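You operate a simulated robot arm through the tools that you are given. There is no shell and no other tool.

The job below is to be done with a simulated robot arm. You get a single attempt, and the scene is never put back.

## Task
Unplug the reel lead and wind it in to 40 CM.
Fine: changeover knob to OFF before the plug moves; stand the plug on the white pad, wind in, then lock the brake. Set down upright: reel plug.

Only the result counts: the job must be done as asked and must still hold three seconds after the hand-in. Knocking over, shifting, dropping, spilling or breaking anything else fails it.

## Robot
A 7-joint arm with a two-finger parallel gripper, fixed in place. Base frame: the origin is at the foot of the arm, x ahead of it, y to its left, z up. Readings come in mm, degrees, newtons and seconds.
Its first joint turns from -166.0 to 166.0 degrees. Payload 4.4 kg.
The tool frame sits at the grasp point between the pads (the TCP): z along the fingers, y along the line on which they close. The tips reach 23 mm beyond it. Largest opening 94 mm; finger width 38, thickness 10; the body of the gripper, 54 by 96 mm, starts 39 mm behind the TCP.
Orientation is that of the tool frame in the base frame, as a unit quaternion [w, x, y, z]. With the fingers straight down and closing along the base's y, the tool's x points along the base's -x, its y along +y and its z along -z.

## Interface
- The arm moves only by the tool jog_arm. Its argument "increments" is text: rows parted by semicolons, each of 7 numbers parted by spaces: the shift along the tool's x, y, z in m, then the turn, a rotation vector about the tool's x, y, z in degrees, then the closure, from 0 (fully open) to 1 (shut). In form: x y z wx wy wz fingers; .... A call has 1 to 20 rows; each row is the pose to reach, as a shift and turn from the pose commanded when the call began, along the tool's axes at that moment. Rows are played at 5 a second. More than 50 mm and 8.6 degrees between two rows, or a gripper value outside its range, and nothing of the call is played. A pose out of reach is approached as far as the arm can. The call stops where the force on the tool passes 70 N (or 10 N more than at its start, if that is more) or the arm is blocked; 0.2 s more then pass. Each finger travels about 72 mm/s and halts on what it meets, pressing with about 40 N; the grip force reading is that of the motor and also rises with nothing between the fingers. The clock runs only during rows and for 0.2 s after the last one: add rows that repeat a pose to give the fingers time. The reply holds the time, the measured pose of the TCP, the force on the tool along the base axes, the opening and the grip force, in the units named above and with some noise, with the torque about the TCP (base axes, N m) and any sound that the robot's microphone picked up, and new pictures: "show" is both (left out), scene, wrist or none.
- Cameras (640 x 400 px; columns grow to the right, rows downward): "scene" is fixed at [207, -497.1, 1722.4]; the picture's right is [0.87, -0.50, 0.00], its down [-0.21, -0.36, -0.91] and it looks along [0.45, 0.79, -0.42] (base axes); focal length 313 px, centre (320, 200). "wrist" rides on the gripper at [86, 16, -74] in the tool frame; the picture's right is [-0.18, 0.98, 0.00], its down [-0.58, -0.11, -0.81] and it looks along [-0.79, -0.15, 0.59] (tool axes); focal length 243 px, centre (320, 200). There is no depth. A picture from a camera that has moved, and an enlarged one, comes with that camera's place and axes in the base frame and with its lens. The place of the scene camera against the robot may be out by one fixed shift of up to 18 mm in any direction.
- close_up(camera, box): a new picture of the part [left, top, right, bottom] of that camera's present view, enlarged. It takes no simulated time.
- finish_job(): hands the job in; it is judged then, once.

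Nothing tells you positions but the pictures and the camera data. Unless the task says otherwise, let go and move clear before handing in.

The tools are called as a command line: name --argument value ..., lists and objects as JSON in quotes. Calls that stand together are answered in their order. jog_arm: Moves the arm, as the interface text tells. Its arguments: {"type":"object","properties":{"increments":{"type":"string"},"show":{"type":"string","enum":["both","scene","wrist","none"]}},"required":["increments"]} The other tools are called the same way: close_up (camera, box) takes an enlarged picture of a part of a camera's view; finish_job () hands the job in.

At the start:

```text
clock: 0.0
eef_pos: [621.7, 452.0, 1456.1]
tool_rot: [0.0, 0.0, 1.0, 0.0]
wrist_force: [-0.2, 0.0, 0.4]
moment: [0.01, 0.01, -0.01]
finger_gap: 94.1
finger_force: 0.1
```

scene: 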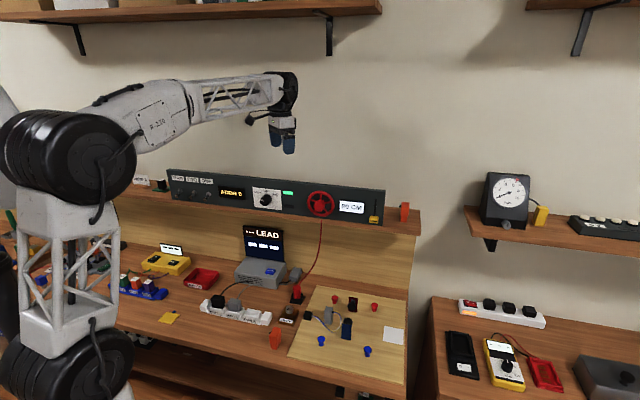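
wrist: 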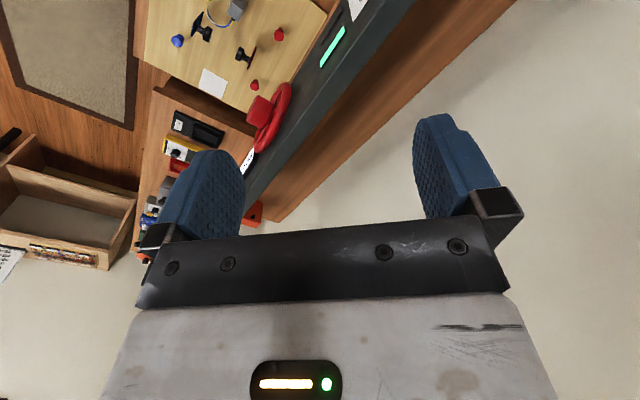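

I see a bench with a dark panel carrying a knob, a red reel handwheel and displays, with a board below it. I'll look closely at the parts before moving.

close_up --camera "scene" --box '[160, 160, 300, 248]'

close_up --camera "scene" --box '[280, 170, 420, 258]'

close_up --camera "scene" --box '[190, 220, 330, 308]'

close_up --camera "scene" --box '[270, 270, 430, 370]'

close_up --camera "scene" --box '[90, 230, 290, 355]'

```text
4.55 times, centred on (230, 204) of scene
camera zoom: at [207.0, -497.1, 1722.4], right [0.87, -0.5, 0.0], down [-0.21, -0.36, -0.91], along [0.45, 0.79, -0.42], focal length 1424 px, centre (729, 182)
```

zoom: 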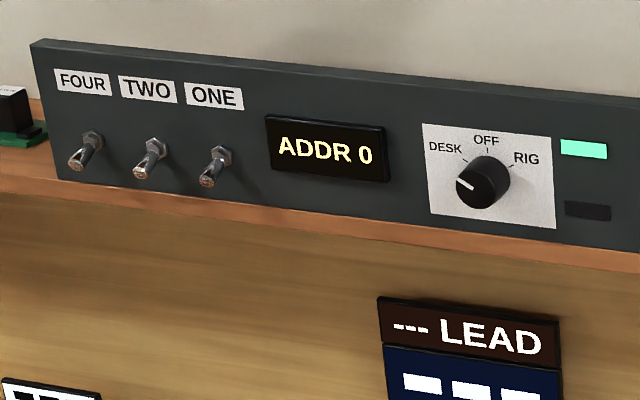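

```text
4.55 times, centred on (350, 214) of scene
camera zoom: at [207.0, -497.1, 1722.4], right [0.87, -0.5, 0.0], down [-0.21, -0.36, -0.91], along [0.45, 0.79, -0.42], focal length 1424 px, centre (184, 136)
```

zoom: 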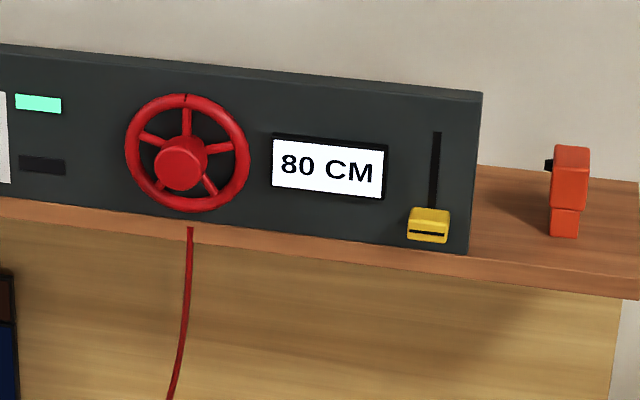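

```text
4.55 times, centred on (260, 264) of scene
camera zoom: at [207.0, -497.1, 1722.4], right [0.87, -0.5, 0.0], down [-0.21, -0.36, -0.91], along [0.45, 0.79, -0.42], focal length 1424 px, centre (593, -91)
```

zoom: 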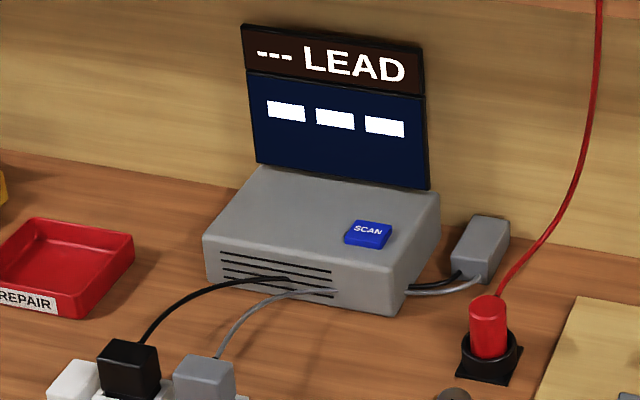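

```text
4.00 times, centred on (350, 320) of scene
camera zoom: at [207.0, -497.1, 1722.4], right [0.87, -0.5, 0.0], down [-0.21, -0.36, -0.91], along [0.45, 0.79, -0.42], focal length 1253 px, centre (200, -280)
```

zoom: 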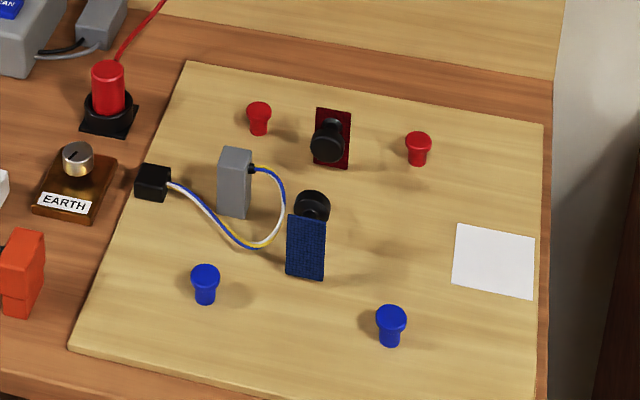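

```text
3.20 times, centred on (190, 292) of scene
camera zoom: at [207.0, -497.1, 1722.4], right [0.87, -0.5, 0.0], down [-0.21, -0.36, -0.91], along [0.45, 0.79, -0.42], focal length 1002 px, centre (736, -96)
```

zoom: 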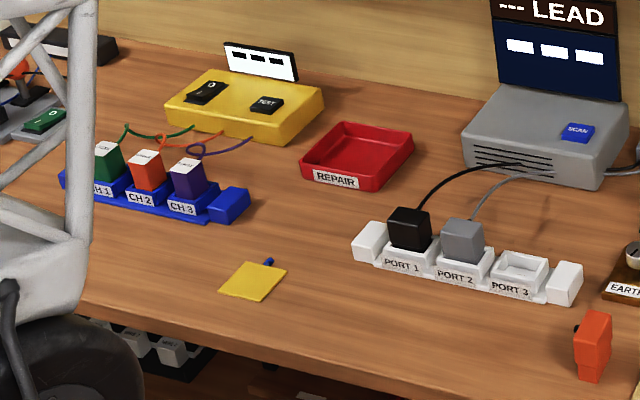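

The red lead runs from the handwheel down to a red plug standing in a black socket. The knob is at DESK, and the white pad is at the right of the board. Next I'll take enlarged wrist views so I can triangulate positions.

close_up --camera "wrist" --box '[130, 0, 330, 125]'

close_up --camera "wrist" --box '[220, 0, 420, 125]'

```text
3.20 times, centred on (230, 62) of wrist
camera zoom: at [534.1, 469.1, 1529.3], right [0.18, 0.98, 0.0], down [0.58, -0.11, 0.81], along [0.79, -0.15, -0.59], focal length 776 px, centre (608, 640)
```

zoom: 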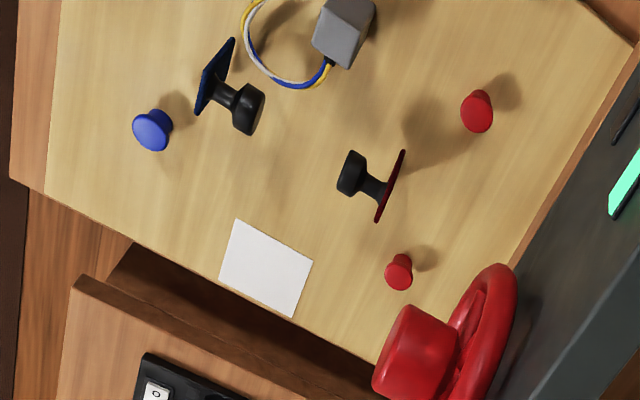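

```text
3.20 times, centred on (320, 62) of wrist
camera zoom: at [534.1, 469.1, 1529.3], right [0.18, 0.98, 0.0], down [0.58, -0.11, 0.81], along [0.79, -0.15, -0.59], focal length 776 px, centre (320, 640)
```

zoom: 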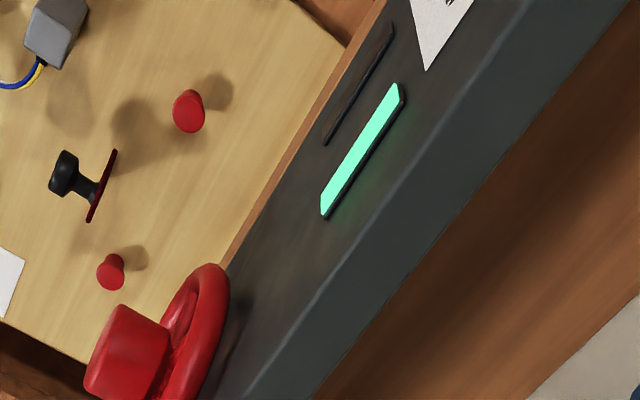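

The hub of the red wheel sits near (696, 365, 1250), and the wall runs at about 45° to the base axes. I'll back away from the panel and turn the tool to face it horizontally, then look with the wrist camera.

jog_arm --increments "0.0111 -0.0091 0.009 -2.514 -6.064 -2.514 0; 0.0221 -0.0181 0.018 -5.029 -12.129 -5.029 0; 0.0332 -0.0272 0.027 -7.543 -18.193 -7.543 0; 0.0443 -0.0362 0.036 -10.057 -24.257 -10.057 0; 0.0554 -0.0453 0.045 -12.571 -30.321 -12.571 0; 0.0664 -0.0543 0.054 -15.086 -36.386 -15.086 0; 0.0775 -0.0634 0.063 -17.6 -42.45 -17.6 0; 0.0886 -0.0724 0.072 -20.114 -48.514 -20.114 0; 0.0996 -0.0815 0.081 -22.629 -54.579 -22.629 0; 0.1107 -0.0905 0.09 -25.143 -60.643 -25.143 0; 0.1218 -0.0996 0.099 -27.657 -66.707 -27.657 0; 0.1329 -0.1086 0.108 -30.171 -72.771 -30.171 0; 0.1439 -0.1177 0.117 -32.686 -78.836 -32.686 0; 0.155 -0.1267 0.126 -35.2 -84.9 -35.2 0"

```text
clock: 3.2
eef_pos: [560.3, 386.3, 1113.4]
tool_rot: [0.51, -0.287, 0.774, 0.242]
wrist_force: [-0.8, 0.3, 0.8]
moment: [-0.03, 0.04, -0.03]
finger_gap: 93.9
finger_force: 0.1
out of reach, approached as far as the arm can: row 14
stopped in row 14: the arm was blocked; the commanded pose is now the measured one
camera wrist: at [471.5, 331.5, 1060.4], right [-0.62, 0.74, 0.25], down [-0.27, -0.5, 0.82], along [0.74, 0.44, 0.51], focal length 243 px, centre (320, 200)
```

scene: 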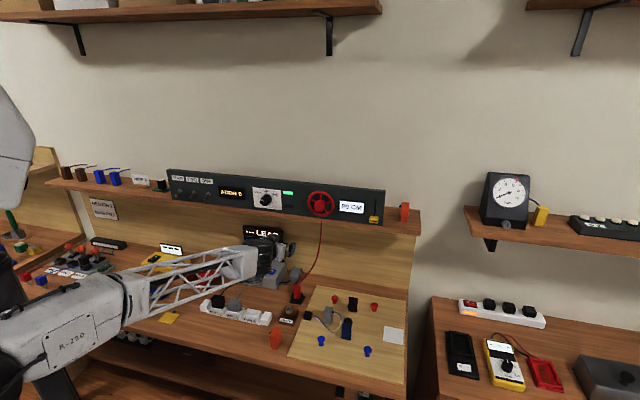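
wrist: 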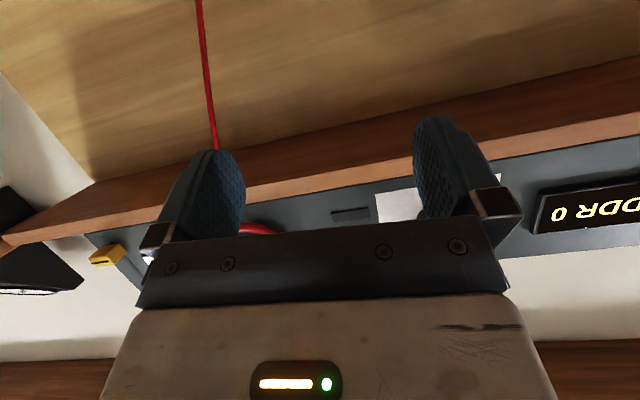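

The arm stopped short and sank lower than I commanded, with only small forces. I'll check whether it's near anything before moving again.

close_up --camera "scene" --box '[120, 210, 330, 341]'

close_up --camera "scene" --box '[0, 80, 320, 280]'

close_up --camera "wrist" --box '[0, 140, 400, 390]'

```text
3.05 times, centred on (225, 276) of scene
camera zoom: at [207.0, -497.1, 1722.4], right [0.87, -0.5, 0.0], down [-0.21, -0.36, -0.91], along [0.45, 0.79, -0.42], focal length 955 px, centre (610, -30)
```

zoom: 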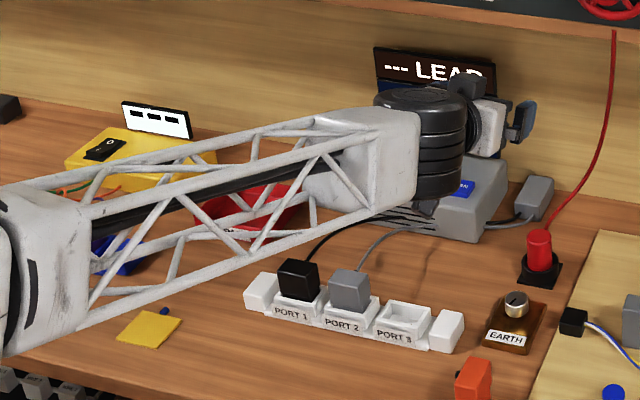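

```text
2.00 times, centred on (160, 180) of scene
camera zoom: at [207.0, -497.1, 1722.4], right [0.87, -0.5, 0.0], down [-0.21, -0.36, -0.91], along [0.45, 0.79, -0.42], focal length 626 px, centre (640, 240)
```

zoom: 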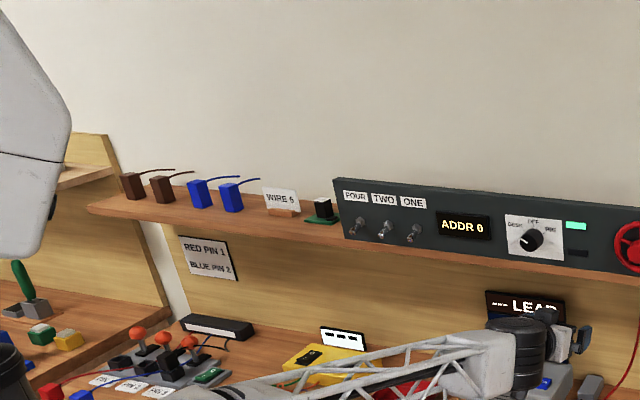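

```text
1.60 times, centred on (200, 265) of wrist
camera zoom: at [471.5, 331.5, 1060.4], right [-0.62, 0.74, 0.25], down [-0.27, -0.5, 0.82], along [0.74, 0.44, 0.51], focal length 388 px, centre (512, 96)
```

zoom: 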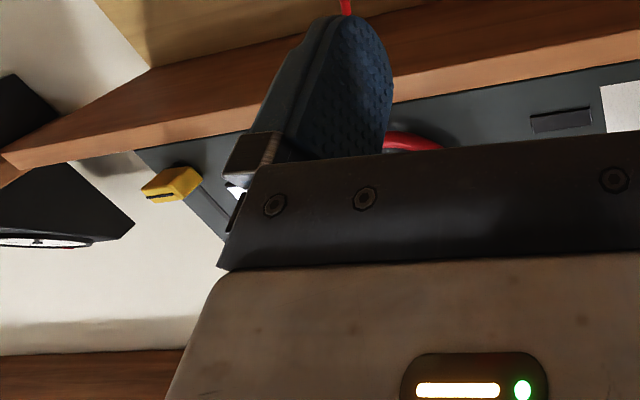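

Nothing looks disturbed; the tool just hit a joint limit, because a fully horizontal tool that close to the base isn't reachable. I'll raise the arm to about z 1300 with the tool tipped 20° below horizontal and facing the wall.

jog_arm --increments "-0.0289 0.0025 -0.0113 0.1 -0.2 -0.8 0; -0.0578 0.0051 -0.0226 0.2 -0.43 -1.6 0; -0.0867 0.0077 -0.034 0.31 -0.65 -2.4 0; -0.1157 0.0102 -0.0453 0.41 -0.87 -3.2 0; -0.1446 0.0128 -0.0566 0.52 -1.1 -4.0 0; -0.1735 0.0153 -0.0679 0.62 -1.3 -4.78 0"

```text
clock: 4.6
eef_pos: [560.6, 387.1, 1300.9]
tool_rot: [0.53, -0.313, 0.757, 0.219]
wrist_force: [-0.4, 0.1, 0.1]
moment: [-0.02, -0.01, -0.03]
finger_gap: 93.8
finger_force: 0.1
camera wrist: at [477.9, 327.9, 1243.4], right [-0.65, 0.74, 0.17], down [-0.32, -0.47, 0.82], along [0.69, 0.48, 0.54], focal length 243 px, centre (320, 200)
```

scene: 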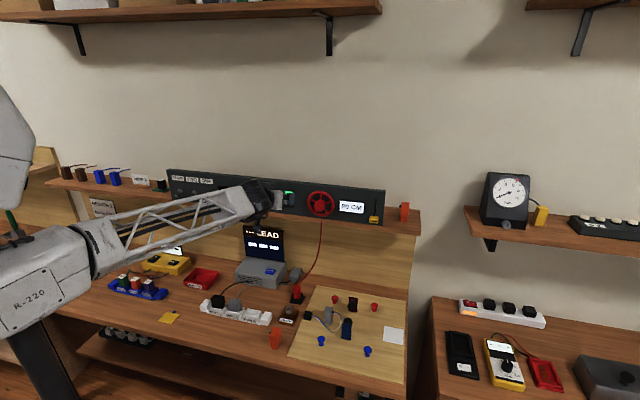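
wrist: 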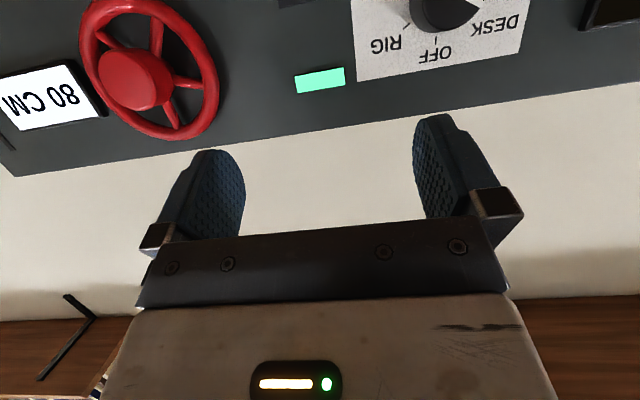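

Now the wrist camera sees the panel clearly, though upside-down. I'll zoom in on the knob and the wheel to fix their positions.

close_up --camera "wrist" --box '[340, 0, 540, 125]'

close_up --camera "wrist" --box '[0, 0, 240, 150]'

close_up --camera "scene" --box '[230, 170, 400, 276]'

```text
3.20 times, centred on (440, 62) of wrist
camera zoom: at [477.9, 327.9, 1243.4], right [-0.65, 0.74, 0.17], down [-0.32, -0.47, 0.82], along [0.69, 0.48, 0.54], focal length 776 px, centre (-64, 640)
```

zoom: 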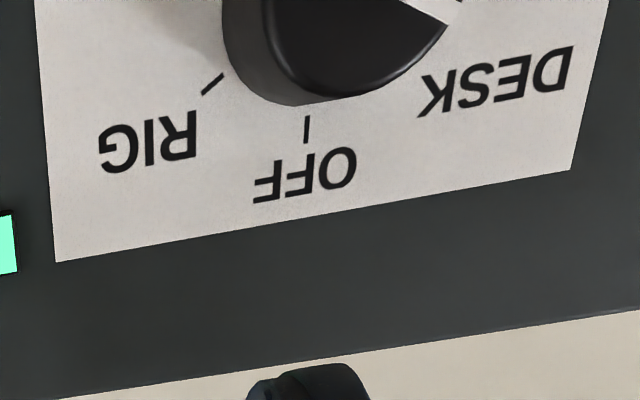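

```text
2.67 times, centred on (120, 75) of wrist
camera zoom: at [477.9, 327.9, 1243.4], right [-0.65, 0.74, 0.17], down [-0.32, -0.47, 0.82], along [0.69, 0.48, 0.54], focal length 647 px, centre (853, 533)
```

zoom: 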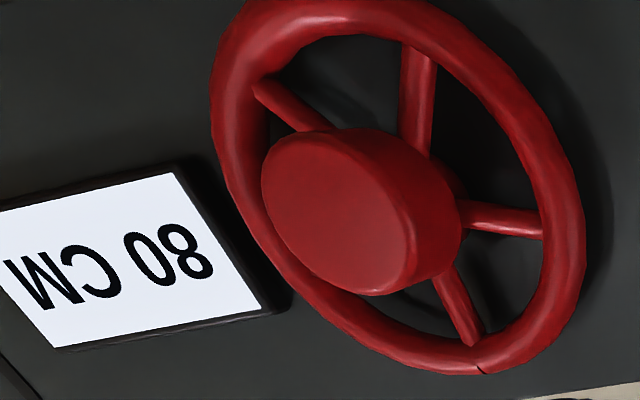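

```text
3.76 times, centred on (315, 223) of scene
camera zoom: at [207.0, -497.1, 1722.4], right [0.87, -0.5, 0.0], down [-0.21, -0.36, -0.91], along [0.45, 0.79, -0.42], focal length 1179 px, centre (339, 113)
```

zoom: 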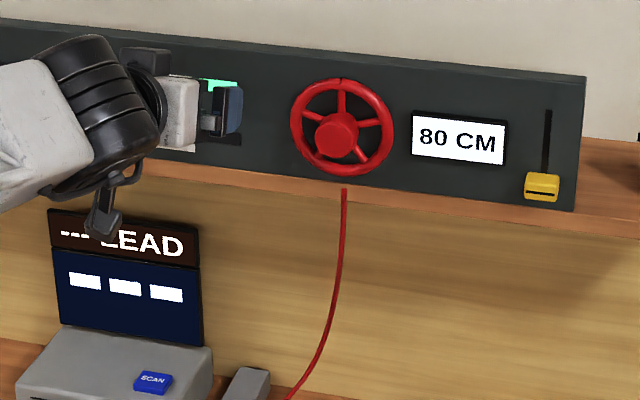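

The panel face is near n = 780 mm (along 45°). The knob centre is about s = 39 mm to the right along the wall at z = 1233, and the wheel hub front is about n = 740, s = 249, z = 1243. I'll move to a standoff in front of the knob.

jog_arm --increments "0.0133 0.0209 0.0128 0 0 0 0; 0.0266 0.0418 0.0256 0 0 0 0; 0.0398 0.0626 0.0384 0 0 0 0; 0.0531 0.0835 0.0512 0 0 0 0; 0.0531 0.0835 0.0512 0 0 0 0"

```text
clock: 5.8
eef_pos: [520.1, 470.2, 1234.1]
tool_rot: [0.531, -0.313, 0.756, 0.22]
wrist_force: [0.7, 0.2, 0.5]
moment: [-0.02, -0.01, -0.01]
finger_gap: 94.2
finger_force: 0.1
camera wrist: at [436.7, 410.8, 1176.9], right [-0.65, 0.74, 0.17], down [-0.32, -0.47, 0.82], along [0.69, 0.48, 0.54], focal length 243 px, centre (320, 200)
```

scene: 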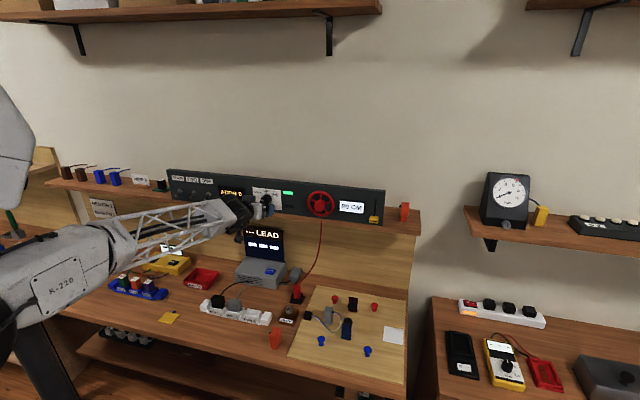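
wrist: 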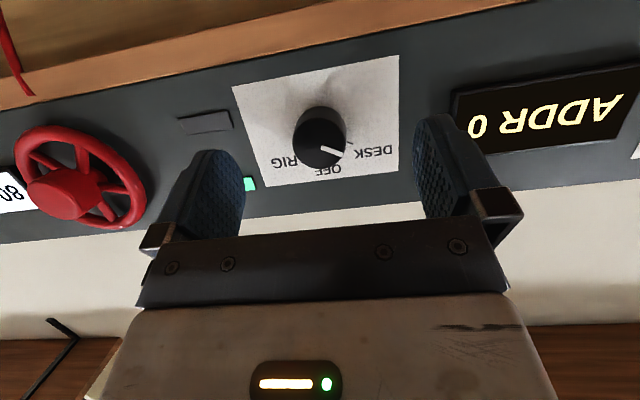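

close_up --camera "wrist" --box '[220, 40, 420, 165]'

close_up --camera "scene" --box '[200, 160, 320, 235]'

```text
3.20 times, centred on (320, 102) of wrist
camera zoom: at [436.7, 410.8, 1176.9], right [-0.65, 0.74, 0.17], down [-0.32, -0.47, 0.82], along [0.69, 0.48, 0.54], focal length 776 px, centre (320, 512)
```

zoom: 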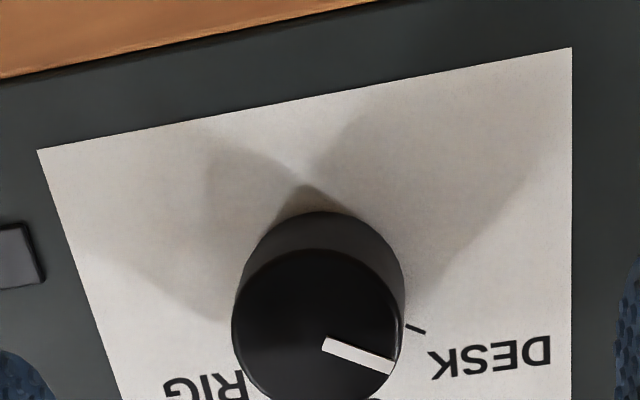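

```text
5.33 times, centred on (260, 198) of scene
camera zoom: at [207.0, -497.1, 1722.4], right [0.87, -0.5, 0.0], down [-0.21, -0.36, -0.91], along [0.45, 0.79, -0.42], focal length 1671 px, centre (640, 213)
```

zoom: 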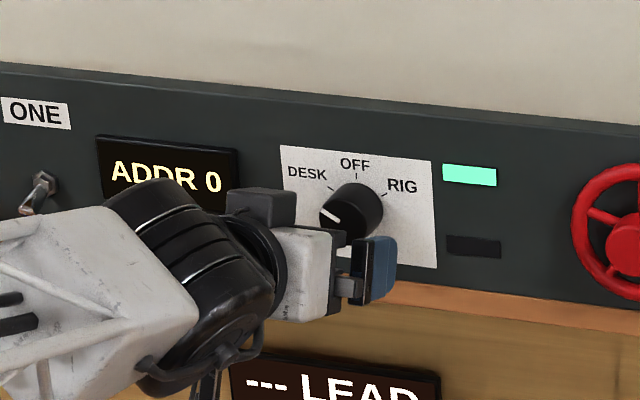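

The knob front centre is about n = 756, s = 39, z = 1233, with a diameter of about 36 mm. I'll check whether the tool can be levelled here, in small steps, so that turning it is a pure roll.

jog_arm --increments "0 -0.0039 0 0 -4 0 0; 0 -0.0039 0 0 -8 0 0; 0 -0.0039 0 0 -10 0 0; 0 -0.0039 0 0 -10 0 0"

```text
clock: 6.8
eef_pos: [522.3, 465.6, 1232.9]
tool_rot: [0.585, -0.296, 0.715, 0.243]
wrist_force: [-0.4, 0.0, -0.4]
moment: [-0.01, -0.01, 0.05]
finger_gap: 93.9
finger_force: 0.1
camera wrist: at [446.7, 413.4, 1162.7], right [-0.67, 0.72, 0.18], down [-0.4, -0.56, 0.73], along [0.62, 0.42, 0.66], focal length 243 px, centre (320, 200)
```

scene: 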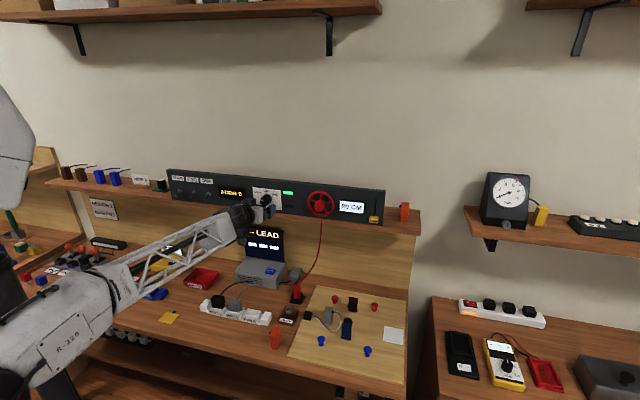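
wrist: 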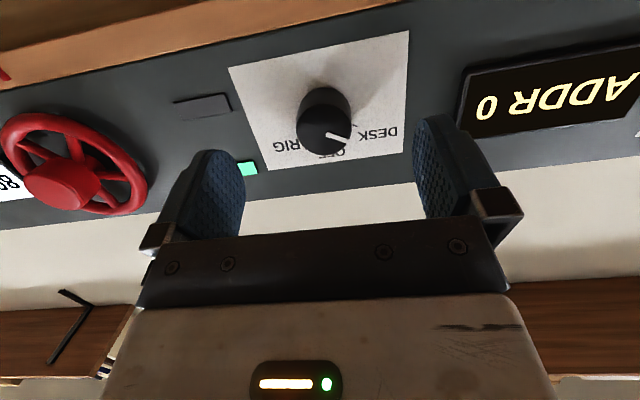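

The tool is about 11° below horizontal and lined up on the knob. I'll advance to straddle it and close the fingers.

jog_arm --increments "-0.0035 0.0009 0.0161 0 0 0 0; -0.0069 0.0009 0.0323 0 0 0 0; -0.0104 0.0009 0.0484 0 0 0 0; -0.0104 0.0009 0.0484 0 0 0 0"

```text
clock: 7.8
eef_pos: [558.4, 499.3, 1235.4]
tool_rot: [0.594, -0.292, 0.708, 0.246]
wrist_force: [0.5, 0.7, -0.2]
moment: [0.0, 0.03, -0.04]
finger_gap: 94.1
finger_force: 0.1
out of reach, approached as far as the arm can: row 1
camera wrist: at [483.4, 448.4, 1163.4], right [-0.67, 0.72, 0.18], down [-0.41, -0.57, 0.71], along [0.61, 0.4, 0.68], focal length 243 px, centre (320, 200)
```

scene: 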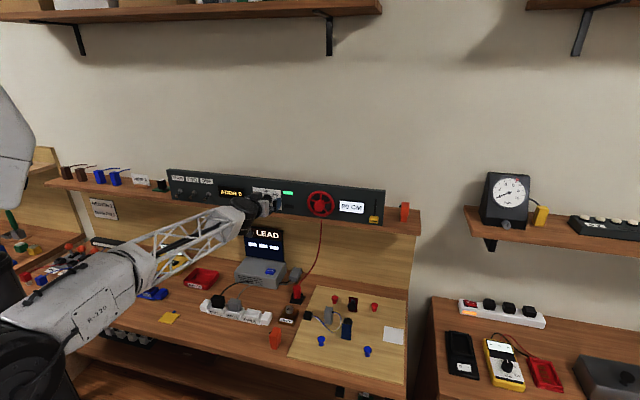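
wrist: 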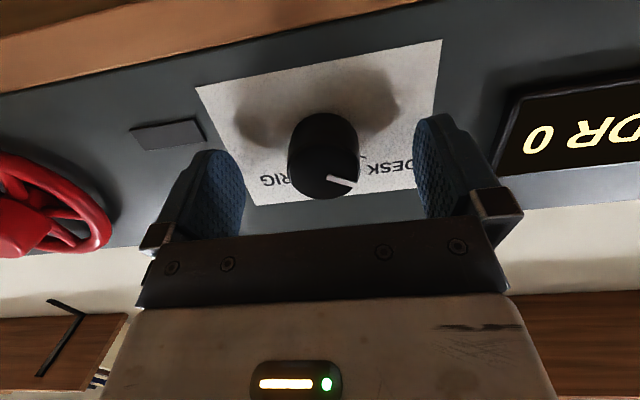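

The fingers straddle the knob without contact. Closing on it now.

jog_arm --increments "0 0 0 0 0 0 0.5; 0 0 0 0 0 0 0.8; 0 0 0 0 0 0 0.8; 0 0 0 0 0 0 0.8; 0 0 0 0 0 0 0.8"

```text
clock: 9.0
eef_pos: [556.2, 500.8, 1236.3]
tool_rot: [0.595, -0.292, 0.707, 0.246]
wrist_force: [-31.9, 41.0, 3.4]
moment: [0.26, -0.15, 1.26]
finger_gap: 36.6
finger_force: 45.0
camera wrist: at [482.3, 449.4, 1163.7], right [-0.67, 0.72, 0.18], down [-0.41, -0.57, 0.71], along [0.61, 0.4, 0.68], focal length 243 px, centre (320, 200)
```

scene: 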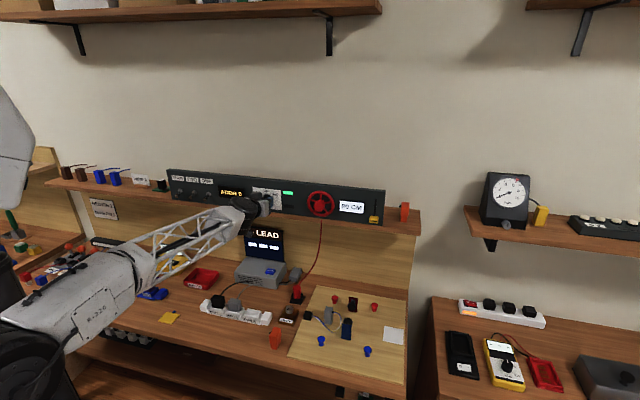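
wrist: 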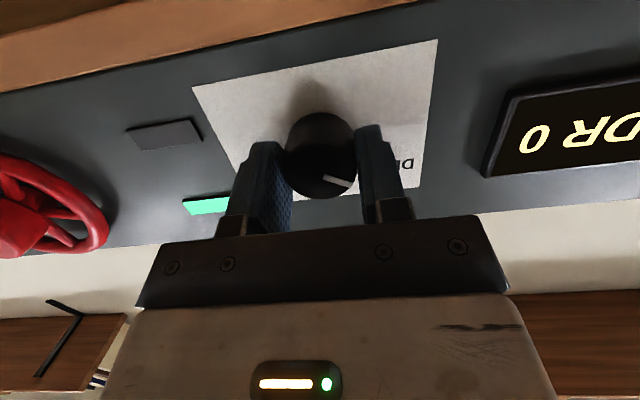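

The knob is gripped at 36.6 mm, but about 50 N of side force shows the commanded pose is some 2.6 mm too far right. I'll relieve that and make a first small turn clockwise about the panel normal.

jog_arm --increments "0 0.0025 0 0 0 0 0.8; 0 0.0025 0 0 0 0 0.8; 0 0.0025 0 -0.87 0 4.92 0.8; 0 0.0025 0 -1.74 0 9.85 0.8; 0 0.0025 0 -1.74 0 9.85 0.8"

```text
clock: 10.2
eef_pos: [557.5, 500.7, 1236.8]
tool_rot: [0.566, -0.24, 0.726, 0.308]
wrist_force: [-9.1, 5.2, 15.7]
moment: [0.21, -0.19, 0.13]
finger_gap: 36.4
finger_force: 44.7
camera wrist: at [473.5, 458.3, 1167.5], right [-0.64, 0.69, 0.35], down [-0.33, -0.65, 0.68], along [0.7, 0.32, 0.64], focal length 243 px, centre (320, 200)
```

scene: 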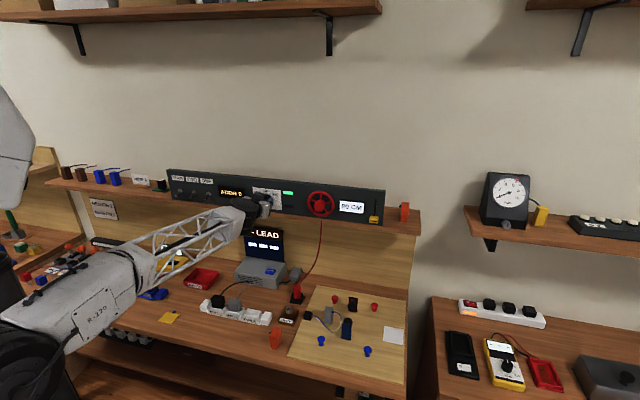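
wrist: 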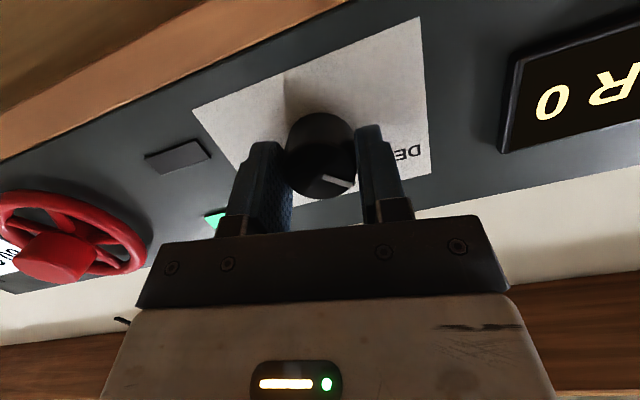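

The knob turns with the fingers and forces are low. Continuing the turn.

jog_arm --increments "0 0 0 -1.22 0 6.9 0.8; 0 0 0 -2.43 0 13.8 0.8; 0 0 0 -3.65 0 20.7 0.8; 0 0 0 -4.34 0 24.6 0.8; 0 0 0 -4.34 0 24.6 0.8"

```text
clock: 11.4
eef_pos: [558.2, 501.1, 1235.5]
tool_rot: [0.479, -0.1, 0.749, 0.448]
wrist_force: [6.5, -42.0, 15.9]
moment: [0.22, -0.23, -1.0]
finger_gap: 36.5
finger_force: 44.6
camera wrist: at [455.3, 477.6, 1184.5], right [-0.47, 0.52, 0.71], down [-0.14, -0.84, 0.52], along [0.87, 0.15, 0.47], focal length 243 px, centre (320, 200)
```

scene: 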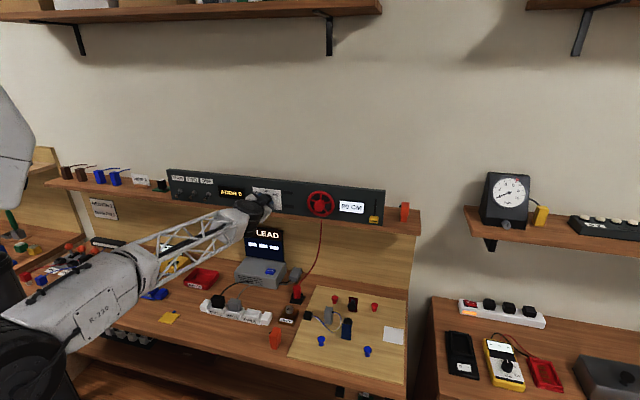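
wrist: 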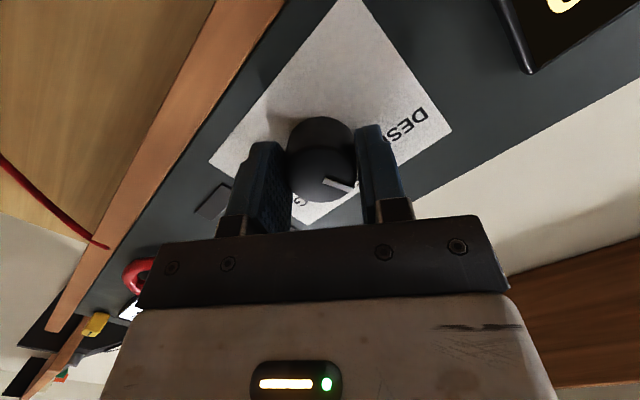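

About 35° turned, with around 40 N of side load building up. I'll relieve it with a small shift and carry on toward 60°.

jog_arm --increments "-0.0015 -0.001 -0.001 0 0 0 0.8; -0.0015 -0.001 -0.001 -1.04 0 5.9 0.8; -0.0015 -0.001 -0.001 -2.08 0 11.8 0.8; -0.0015 -0.001 -0.001 -2.6 0 14.8 0.8; -0.0015 -0.001 -0.001 -2.6 0 14.8 0.8"

```text
clock: 12.6
eef_pos: [556.2, 500.6, 1234.3]
tool_rot: [0.414, -0.015, 0.746, 0.522]
wrist_force: [16.6, 30.4, -3.1]
moment: [-0.13, 0.11, 0.3]
finger_gap: 36.5
finger_force: 45.0
camera wrist: at [446.8, 484.6, 1200.3], right [-0.32, 0.37, 0.87], down [-0.05, -0.93, 0.37], along [0.94, 0.07, 0.32], focal length 243 px, centre (320, 200)
```

scene: 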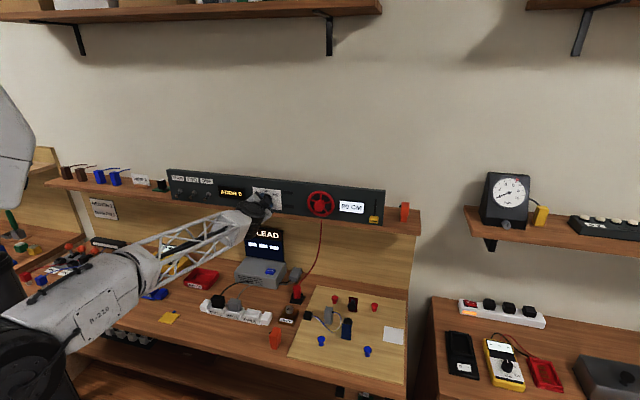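
wrist: 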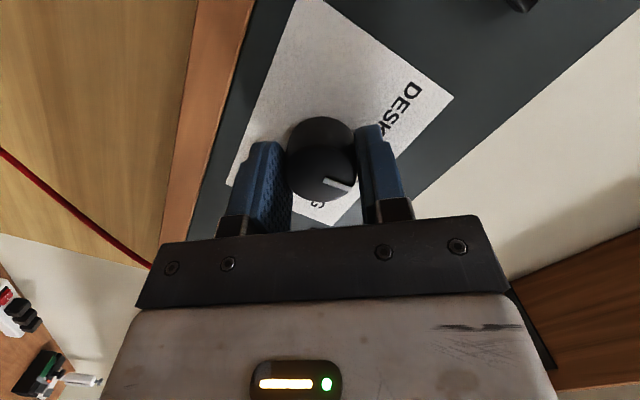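

About 50° turned and the green lamp has gone out. I'll do the last 10°, then check.

jog_arm --increments "0 0 -0.001 -0.87 0 4.92 0.8; 0 0 -0.001 -1.74 0 9.85 0.8; 0 0 -0.001 -1.74 0 9.85 0.8"

close_up --camera "wrist" --box '[220, 60, 480, 222]'

close_up --camera "scene" --box '[220, 165, 340, 240]'

```text
clock: 13.4
eef_pos: [557.0, 498.5, 1235.7]
tool_rot: [0.367, 0.044, 0.736, 0.567]
wrist_force: [-11.4, 15.1, -14.8]
moment: [-0.33, 0.29, 0.42]
finger_gap: 36.4
finger_force: 45.2
camera wrist: at [443.1, 486.6, 1212.8], right [-0.21, 0.26, 0.94], down [-0.02, -0.97, 0.26], along [0.98, 0.04, 0.21], focal length 243 px, centre (320, 200)
```

scene: 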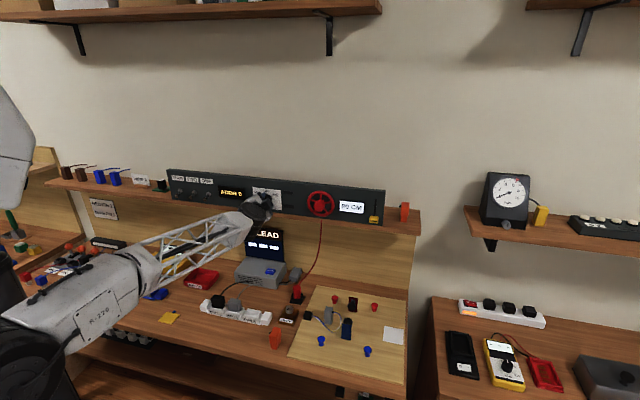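
wrist: 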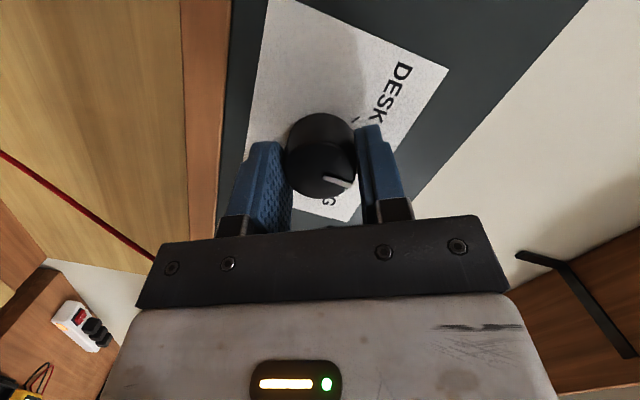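

```text
2.46 times, centred on (350, 141) of wrist
camera zoom: at [443.1, 486.6, 1212.8], right [-0.21, 0.26, 0.94], down [-0.02, -0.97, 0.26], along [0.98, 0.04, 0.21], focal length 597 px, centre (246, 345)
```

zoom: 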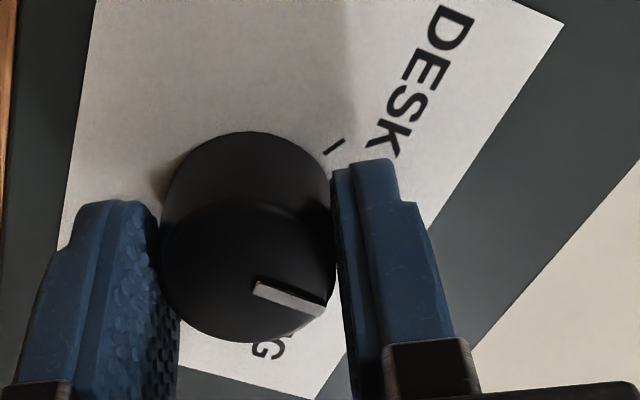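

```text
5.33 times, centred on (280, 202) of scene
camera zoom: at [207.0, -497.1, 1722.4], right [0.87, -0.5, 0.0], down [-0.21, -0.36, -0.91], along [0.45, 0.79, -0.42], focal length 1671 px, centre (533, 187)
```

zoom: 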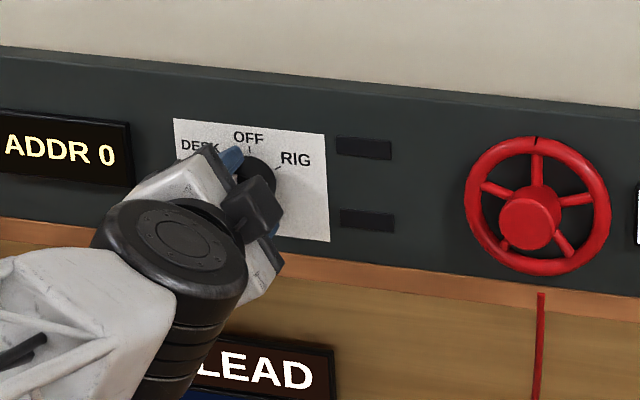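

Both lamps are dark now. I'll open the fingers, back straight off the panel and check the pointer.

jog_arm --increments "0 0 0 0 0 0 0.3; 0 0 0 0 0 0 0; 0 0 0 0 0 0 0; 0.0035 0 -0.0197 0 0 0 0; 0.0069 0 -0.0394 0 0 0 0; 0.0104 0 -0.0591 0 0 0 0; 0.0104 0 -0.0591 1.4 0 -7.9 0; 0.0104 0 -0.0591 2.8 0 -15.8 0; 0.0104 0 -0.0591 4.2 0 -23.7 0; 0.0104 0 -0.0591 5.6 0 -31.6 0; 0.0104 0 -0.0591 7 0 -39.5 0; 0.0104 0 -0.0591 8.4 0 -47.4 0; 0.0104 0 -0.0591 9.8 0 -55.3 0; 0.0104 0 -0.0591 10.4 0 -59 0; 0.0104 0 -0.0591 10.4 0 -59 0"

close_up --camera "wrist" --box '[220, 40, 420, 165]'

close_up --camera "scene" --box '[220, 165, 340, 240]'

```text
clock: 16.6
eef_pos: [515.0, 456.2, 1236.9]
tool_rot: [0.595, -0.292, 0.707, 0.246]
wrist_force: [-0.1, -0.1, -0.9]
moment: [-0.05, 0.02, 0.01]
finger_gap: 94.0
finger_force: 0.2
camera wrist: at [440.3, 405.6, 1163.6], right [-0.67, 0.72, 0.18], down [-0.41, -0.57, 0.71], along [0.61, 0.4, 0.68], focal length 243 px, centre (320, 200)
```

scene: 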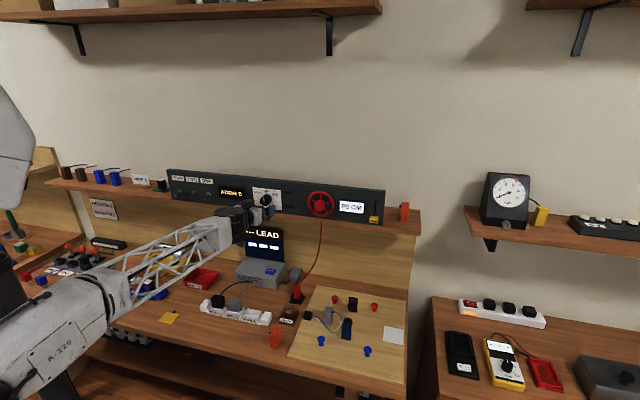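
wrist: 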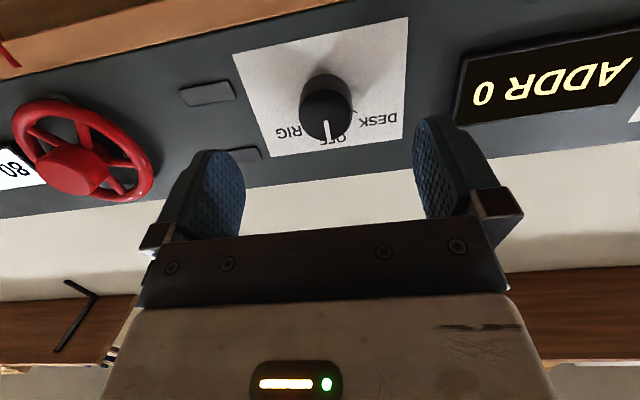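

```text
3.20 times, centred on (320, 102) of wrist
camera zoom: at [440.3, 405.6, 1163.6], right [-0.67, 0.72, 0.18], down [-0.41, -0.57, 0.71], along [0.61, 0.4, 0.68], focal length 776 px, centre (320, 512)
```

zoom: 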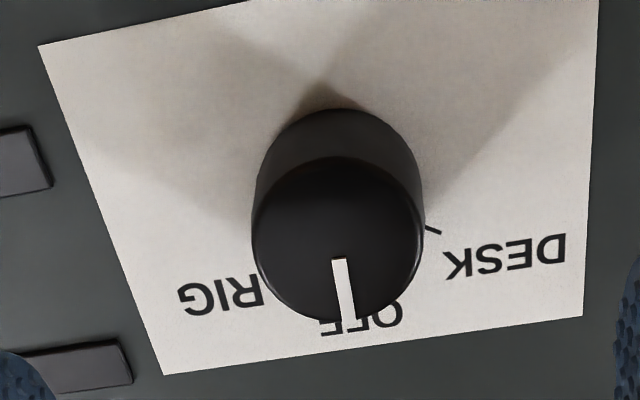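

```text
5.33 times, centred on (280, 202) of scene
camera zoom: at [207.0, -497.1, 1722.4], right [0.87, -0.5, 0.0], down [-0.21, -0.36, -0.91], along [0.45, 0.79, -0.42], focal length 1671 px, centre (533, 187)
```

zoom: 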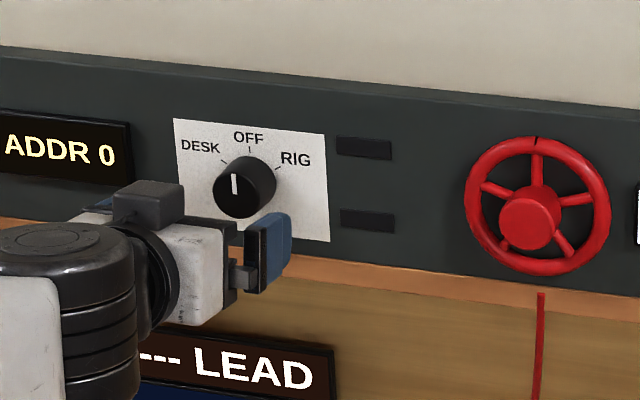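

The knob is at OFF. Next I'll pull back and pitch the tool down in stages to view the plug in its socket.

jog_arm --increments "0.0187 -0.0117 -0.0062 0 7 0 0; 0.0375 -0.0234 -0.0124 0 14 0 0; 0.0562 -0.035 -0.0185 0 21 0 0; 0.075 -0.0467 -0.0247 0 28 0 0; 0.0937 -0.0584 -0.0309 0 35 0 0; 0.0937 -0.0584 -0.0309 0 35 0 0"

```text
clock: 18.2
eef_pos: [509.6, 375.3, 1184.3]
tool_rot: [0.378, -0.35, 0.843, 0.153]
wrist_force: [0.4, 0.9, -1.3]
moment: [0.03, -0.06, -0.01]
finger_gap: 94.0
finger_force: 0.1
stopped in row 6: the arm was blocked; the commanded pose is now the measured one
camera wrist: at [416.7, 306.7, 1168.5], right [-0.61, 0.78, 0.13], down [-0.08, -0.22, 0.97], along [0.79, 0.58, 0.2], focal length 243 px, centre (320, 200)
```

scene: 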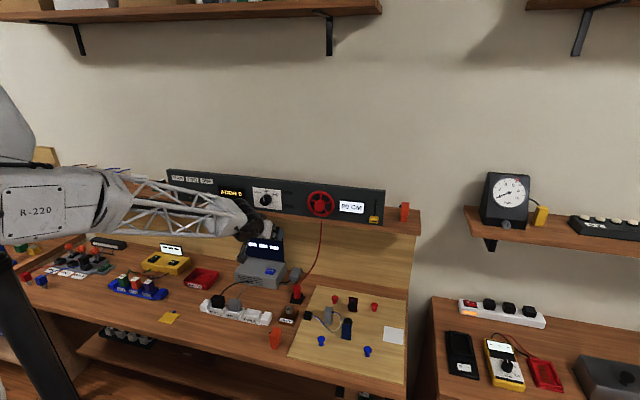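
wrist: 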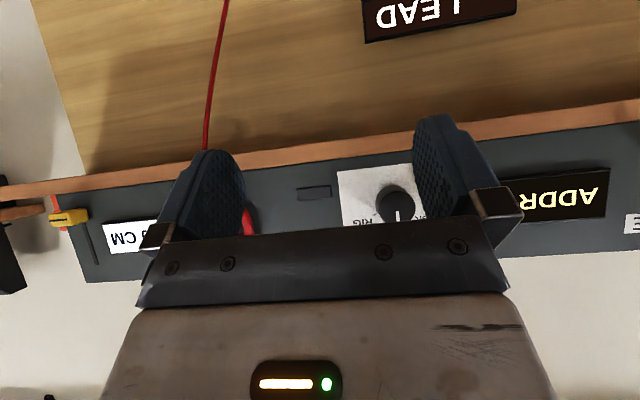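

The arm stopped about 35 mm short, reported as blocked with almost no force. I'll look at the elbow area to understand why.

close_up --camera "scene" --box '[0, 60, 280, 235]'

close_up --camera "scene" --box '[0, 225, 280, 400]'

```text
2.29 times, centred on (140, 148) of scene
camera zoom: at [207.0, -497.1, 1722.4], right [0.87, -0.5, 0.0], down [-0.21, -0.36, -0.91], along [0.45, 0.79, -0.42], focal length 716 px, centre (731, 320)
```

zoom: 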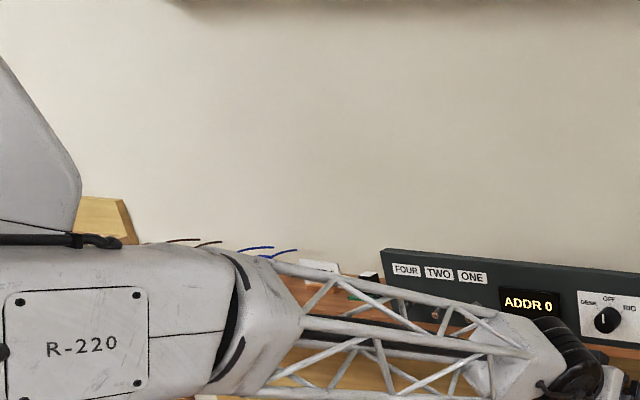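

```text
2.29 times, centred on (140, 312) of scene
camera zoom: at [207.0, -497.1, 1722.4], right [0.87, -0.5, 0.0], down [-0.21, -0.36, -0.91], along [0.45, 0.79, -0.42], focal length 716 px, centre (731, -57)
```

zoom: 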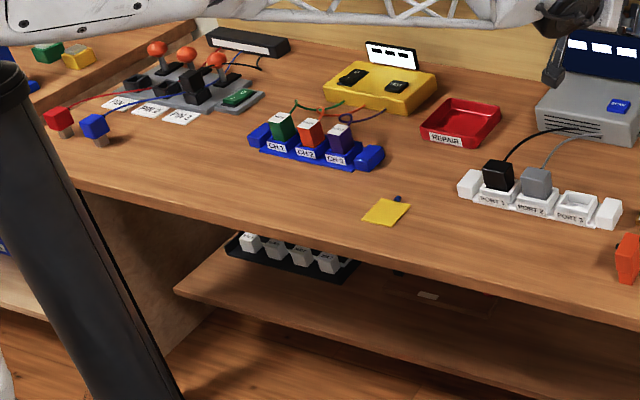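

There's no contact anywhere; it looks like a fold limit when the hand is too close to the base. I'll move outward and down, which unfolds the arm, toward the plug viewing pose.

jog_arm --increments "0.0183 -0.0086 0.019 0 4.7 0 0; 0.0366 -0.0171 0.038 0 9.4 0 0; 0.0549 -0.0257 0.057 0 14.1 0 0; 0.0731 -0.0343 0.0759 0 18.9 0 0; 0.0914 -0.0429 0.0949 0 23.6 0 0; 0.1097 -0.0514 0.1139 0 28.3 0 0; 0.128 -0.06 0.1329 0 33 0 0; 0.128 -0.06 0.1329 0 33 0 0"

```text
clock: 20.0
eef_pos: [560.8, 341.4, 999.5]
tool_rot: [0.122, -0.379, 0.916, 0.047]
wrist_force: [-0.3, 0.2, 0.6]
moment: [0.01, -0.02, -0.02]
finger_gap: 94.0
finger_force: 0.1
camera wrist: at [476.3, 281.0, 1048.5], right [-0.57, 0.82, 0.04], down [0.32, 0.18, 0.93], along [0.76, 0.54, -0.36], focal length 243 px, centre (320, 200)
```

scene: 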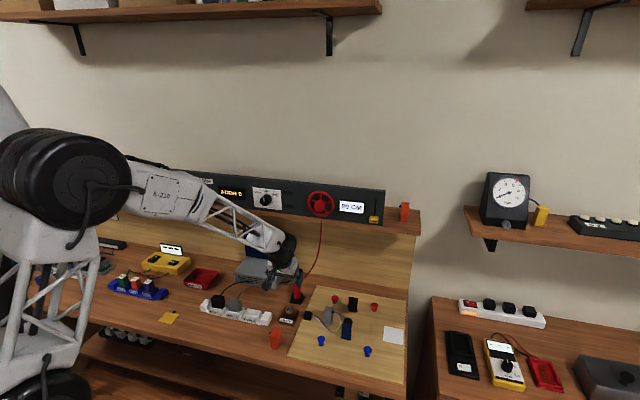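
wrist: 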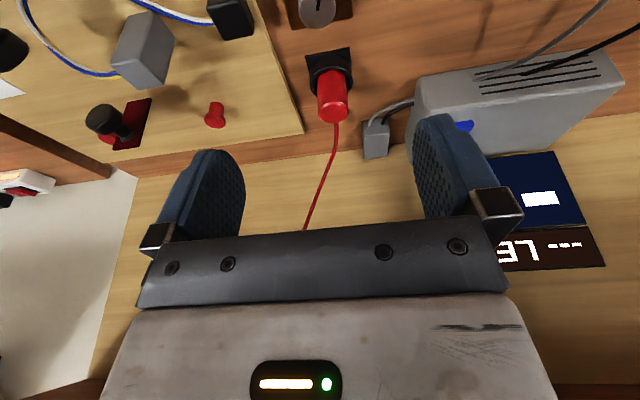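

The arm is back in its elbow-up posture, and the plug and socket are visible between the fingers. Zooming in to locate the plug and pad.

close_up --camera "wrist" --box '[230, 0, 430, 125]'

close_up --camera "wrist" --box '[0, 0, 240, 150]'

close_up --camera "scene" --box '[230, 210, 340, 279]'

close_up --camera "scene" --box '[250, 260, 410, 360]'

```text
3.20 times, centred on (330, 62) of wrist
camera zoom: at [476.3, 281.0, 1048.5], right [-0.57, 0.82, 0.04], down [0.32, 0.18, 0.93], along [0.76, 0.54, -0.36], focal length 776 px, centre (288, 640)
```

zoom: 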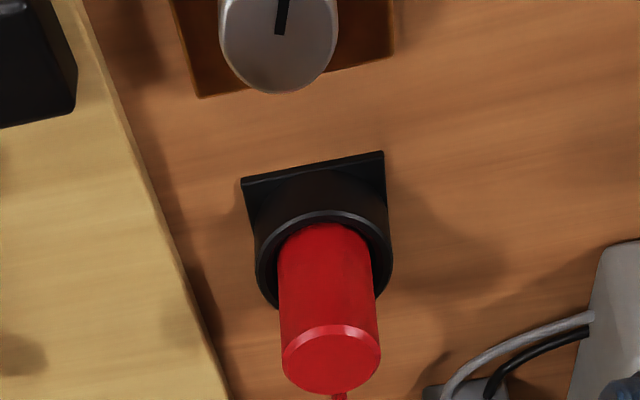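

```text
2.67 times, centred on (120, 75) of wrist
camera zoom: at [476.3, 281.0, 1048.5], right [-0.57, 0.82, 0.04], down [0.32, 0.18, 0.93], along [0.76, 0.54, -0.36], focal length 647 px, centre (853, 533)
```

zoom: 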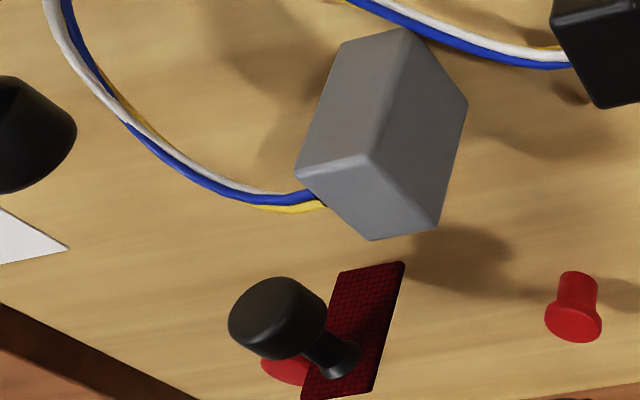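

```text
5.80 times, centred on (285, 244) of scene
camera zoom: at [207.0, -497.1, 1722.4], right [0.87, -0.5, 0.0], down [-0.21, -0.36, -0.91], along [0.45, 0.79, -0.42], focal length 1816 px, centre (523, -58)
```

zoom: 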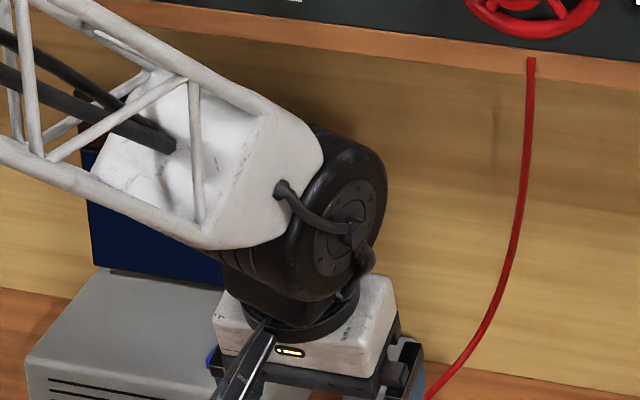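

```text
4.00 times, centred on (330, 310) of scene
camera zoom: at [207.0, -497.1, 1722.4], right [0.87, -0.5, 0.0], down [-0.21, -0.36, -0.91], along [0.45, 0.79, -0.42], focal length 1253 px, centre (280, -240)
```

zoom: 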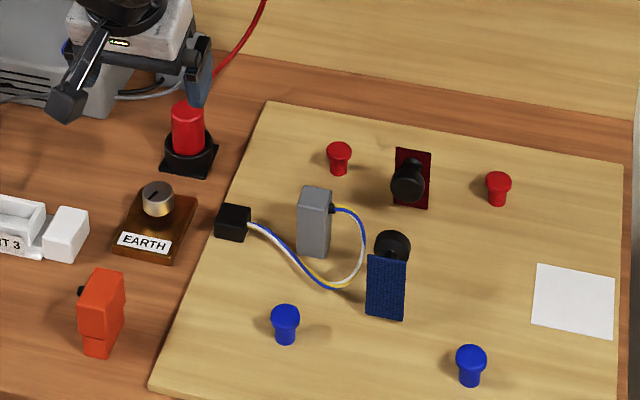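

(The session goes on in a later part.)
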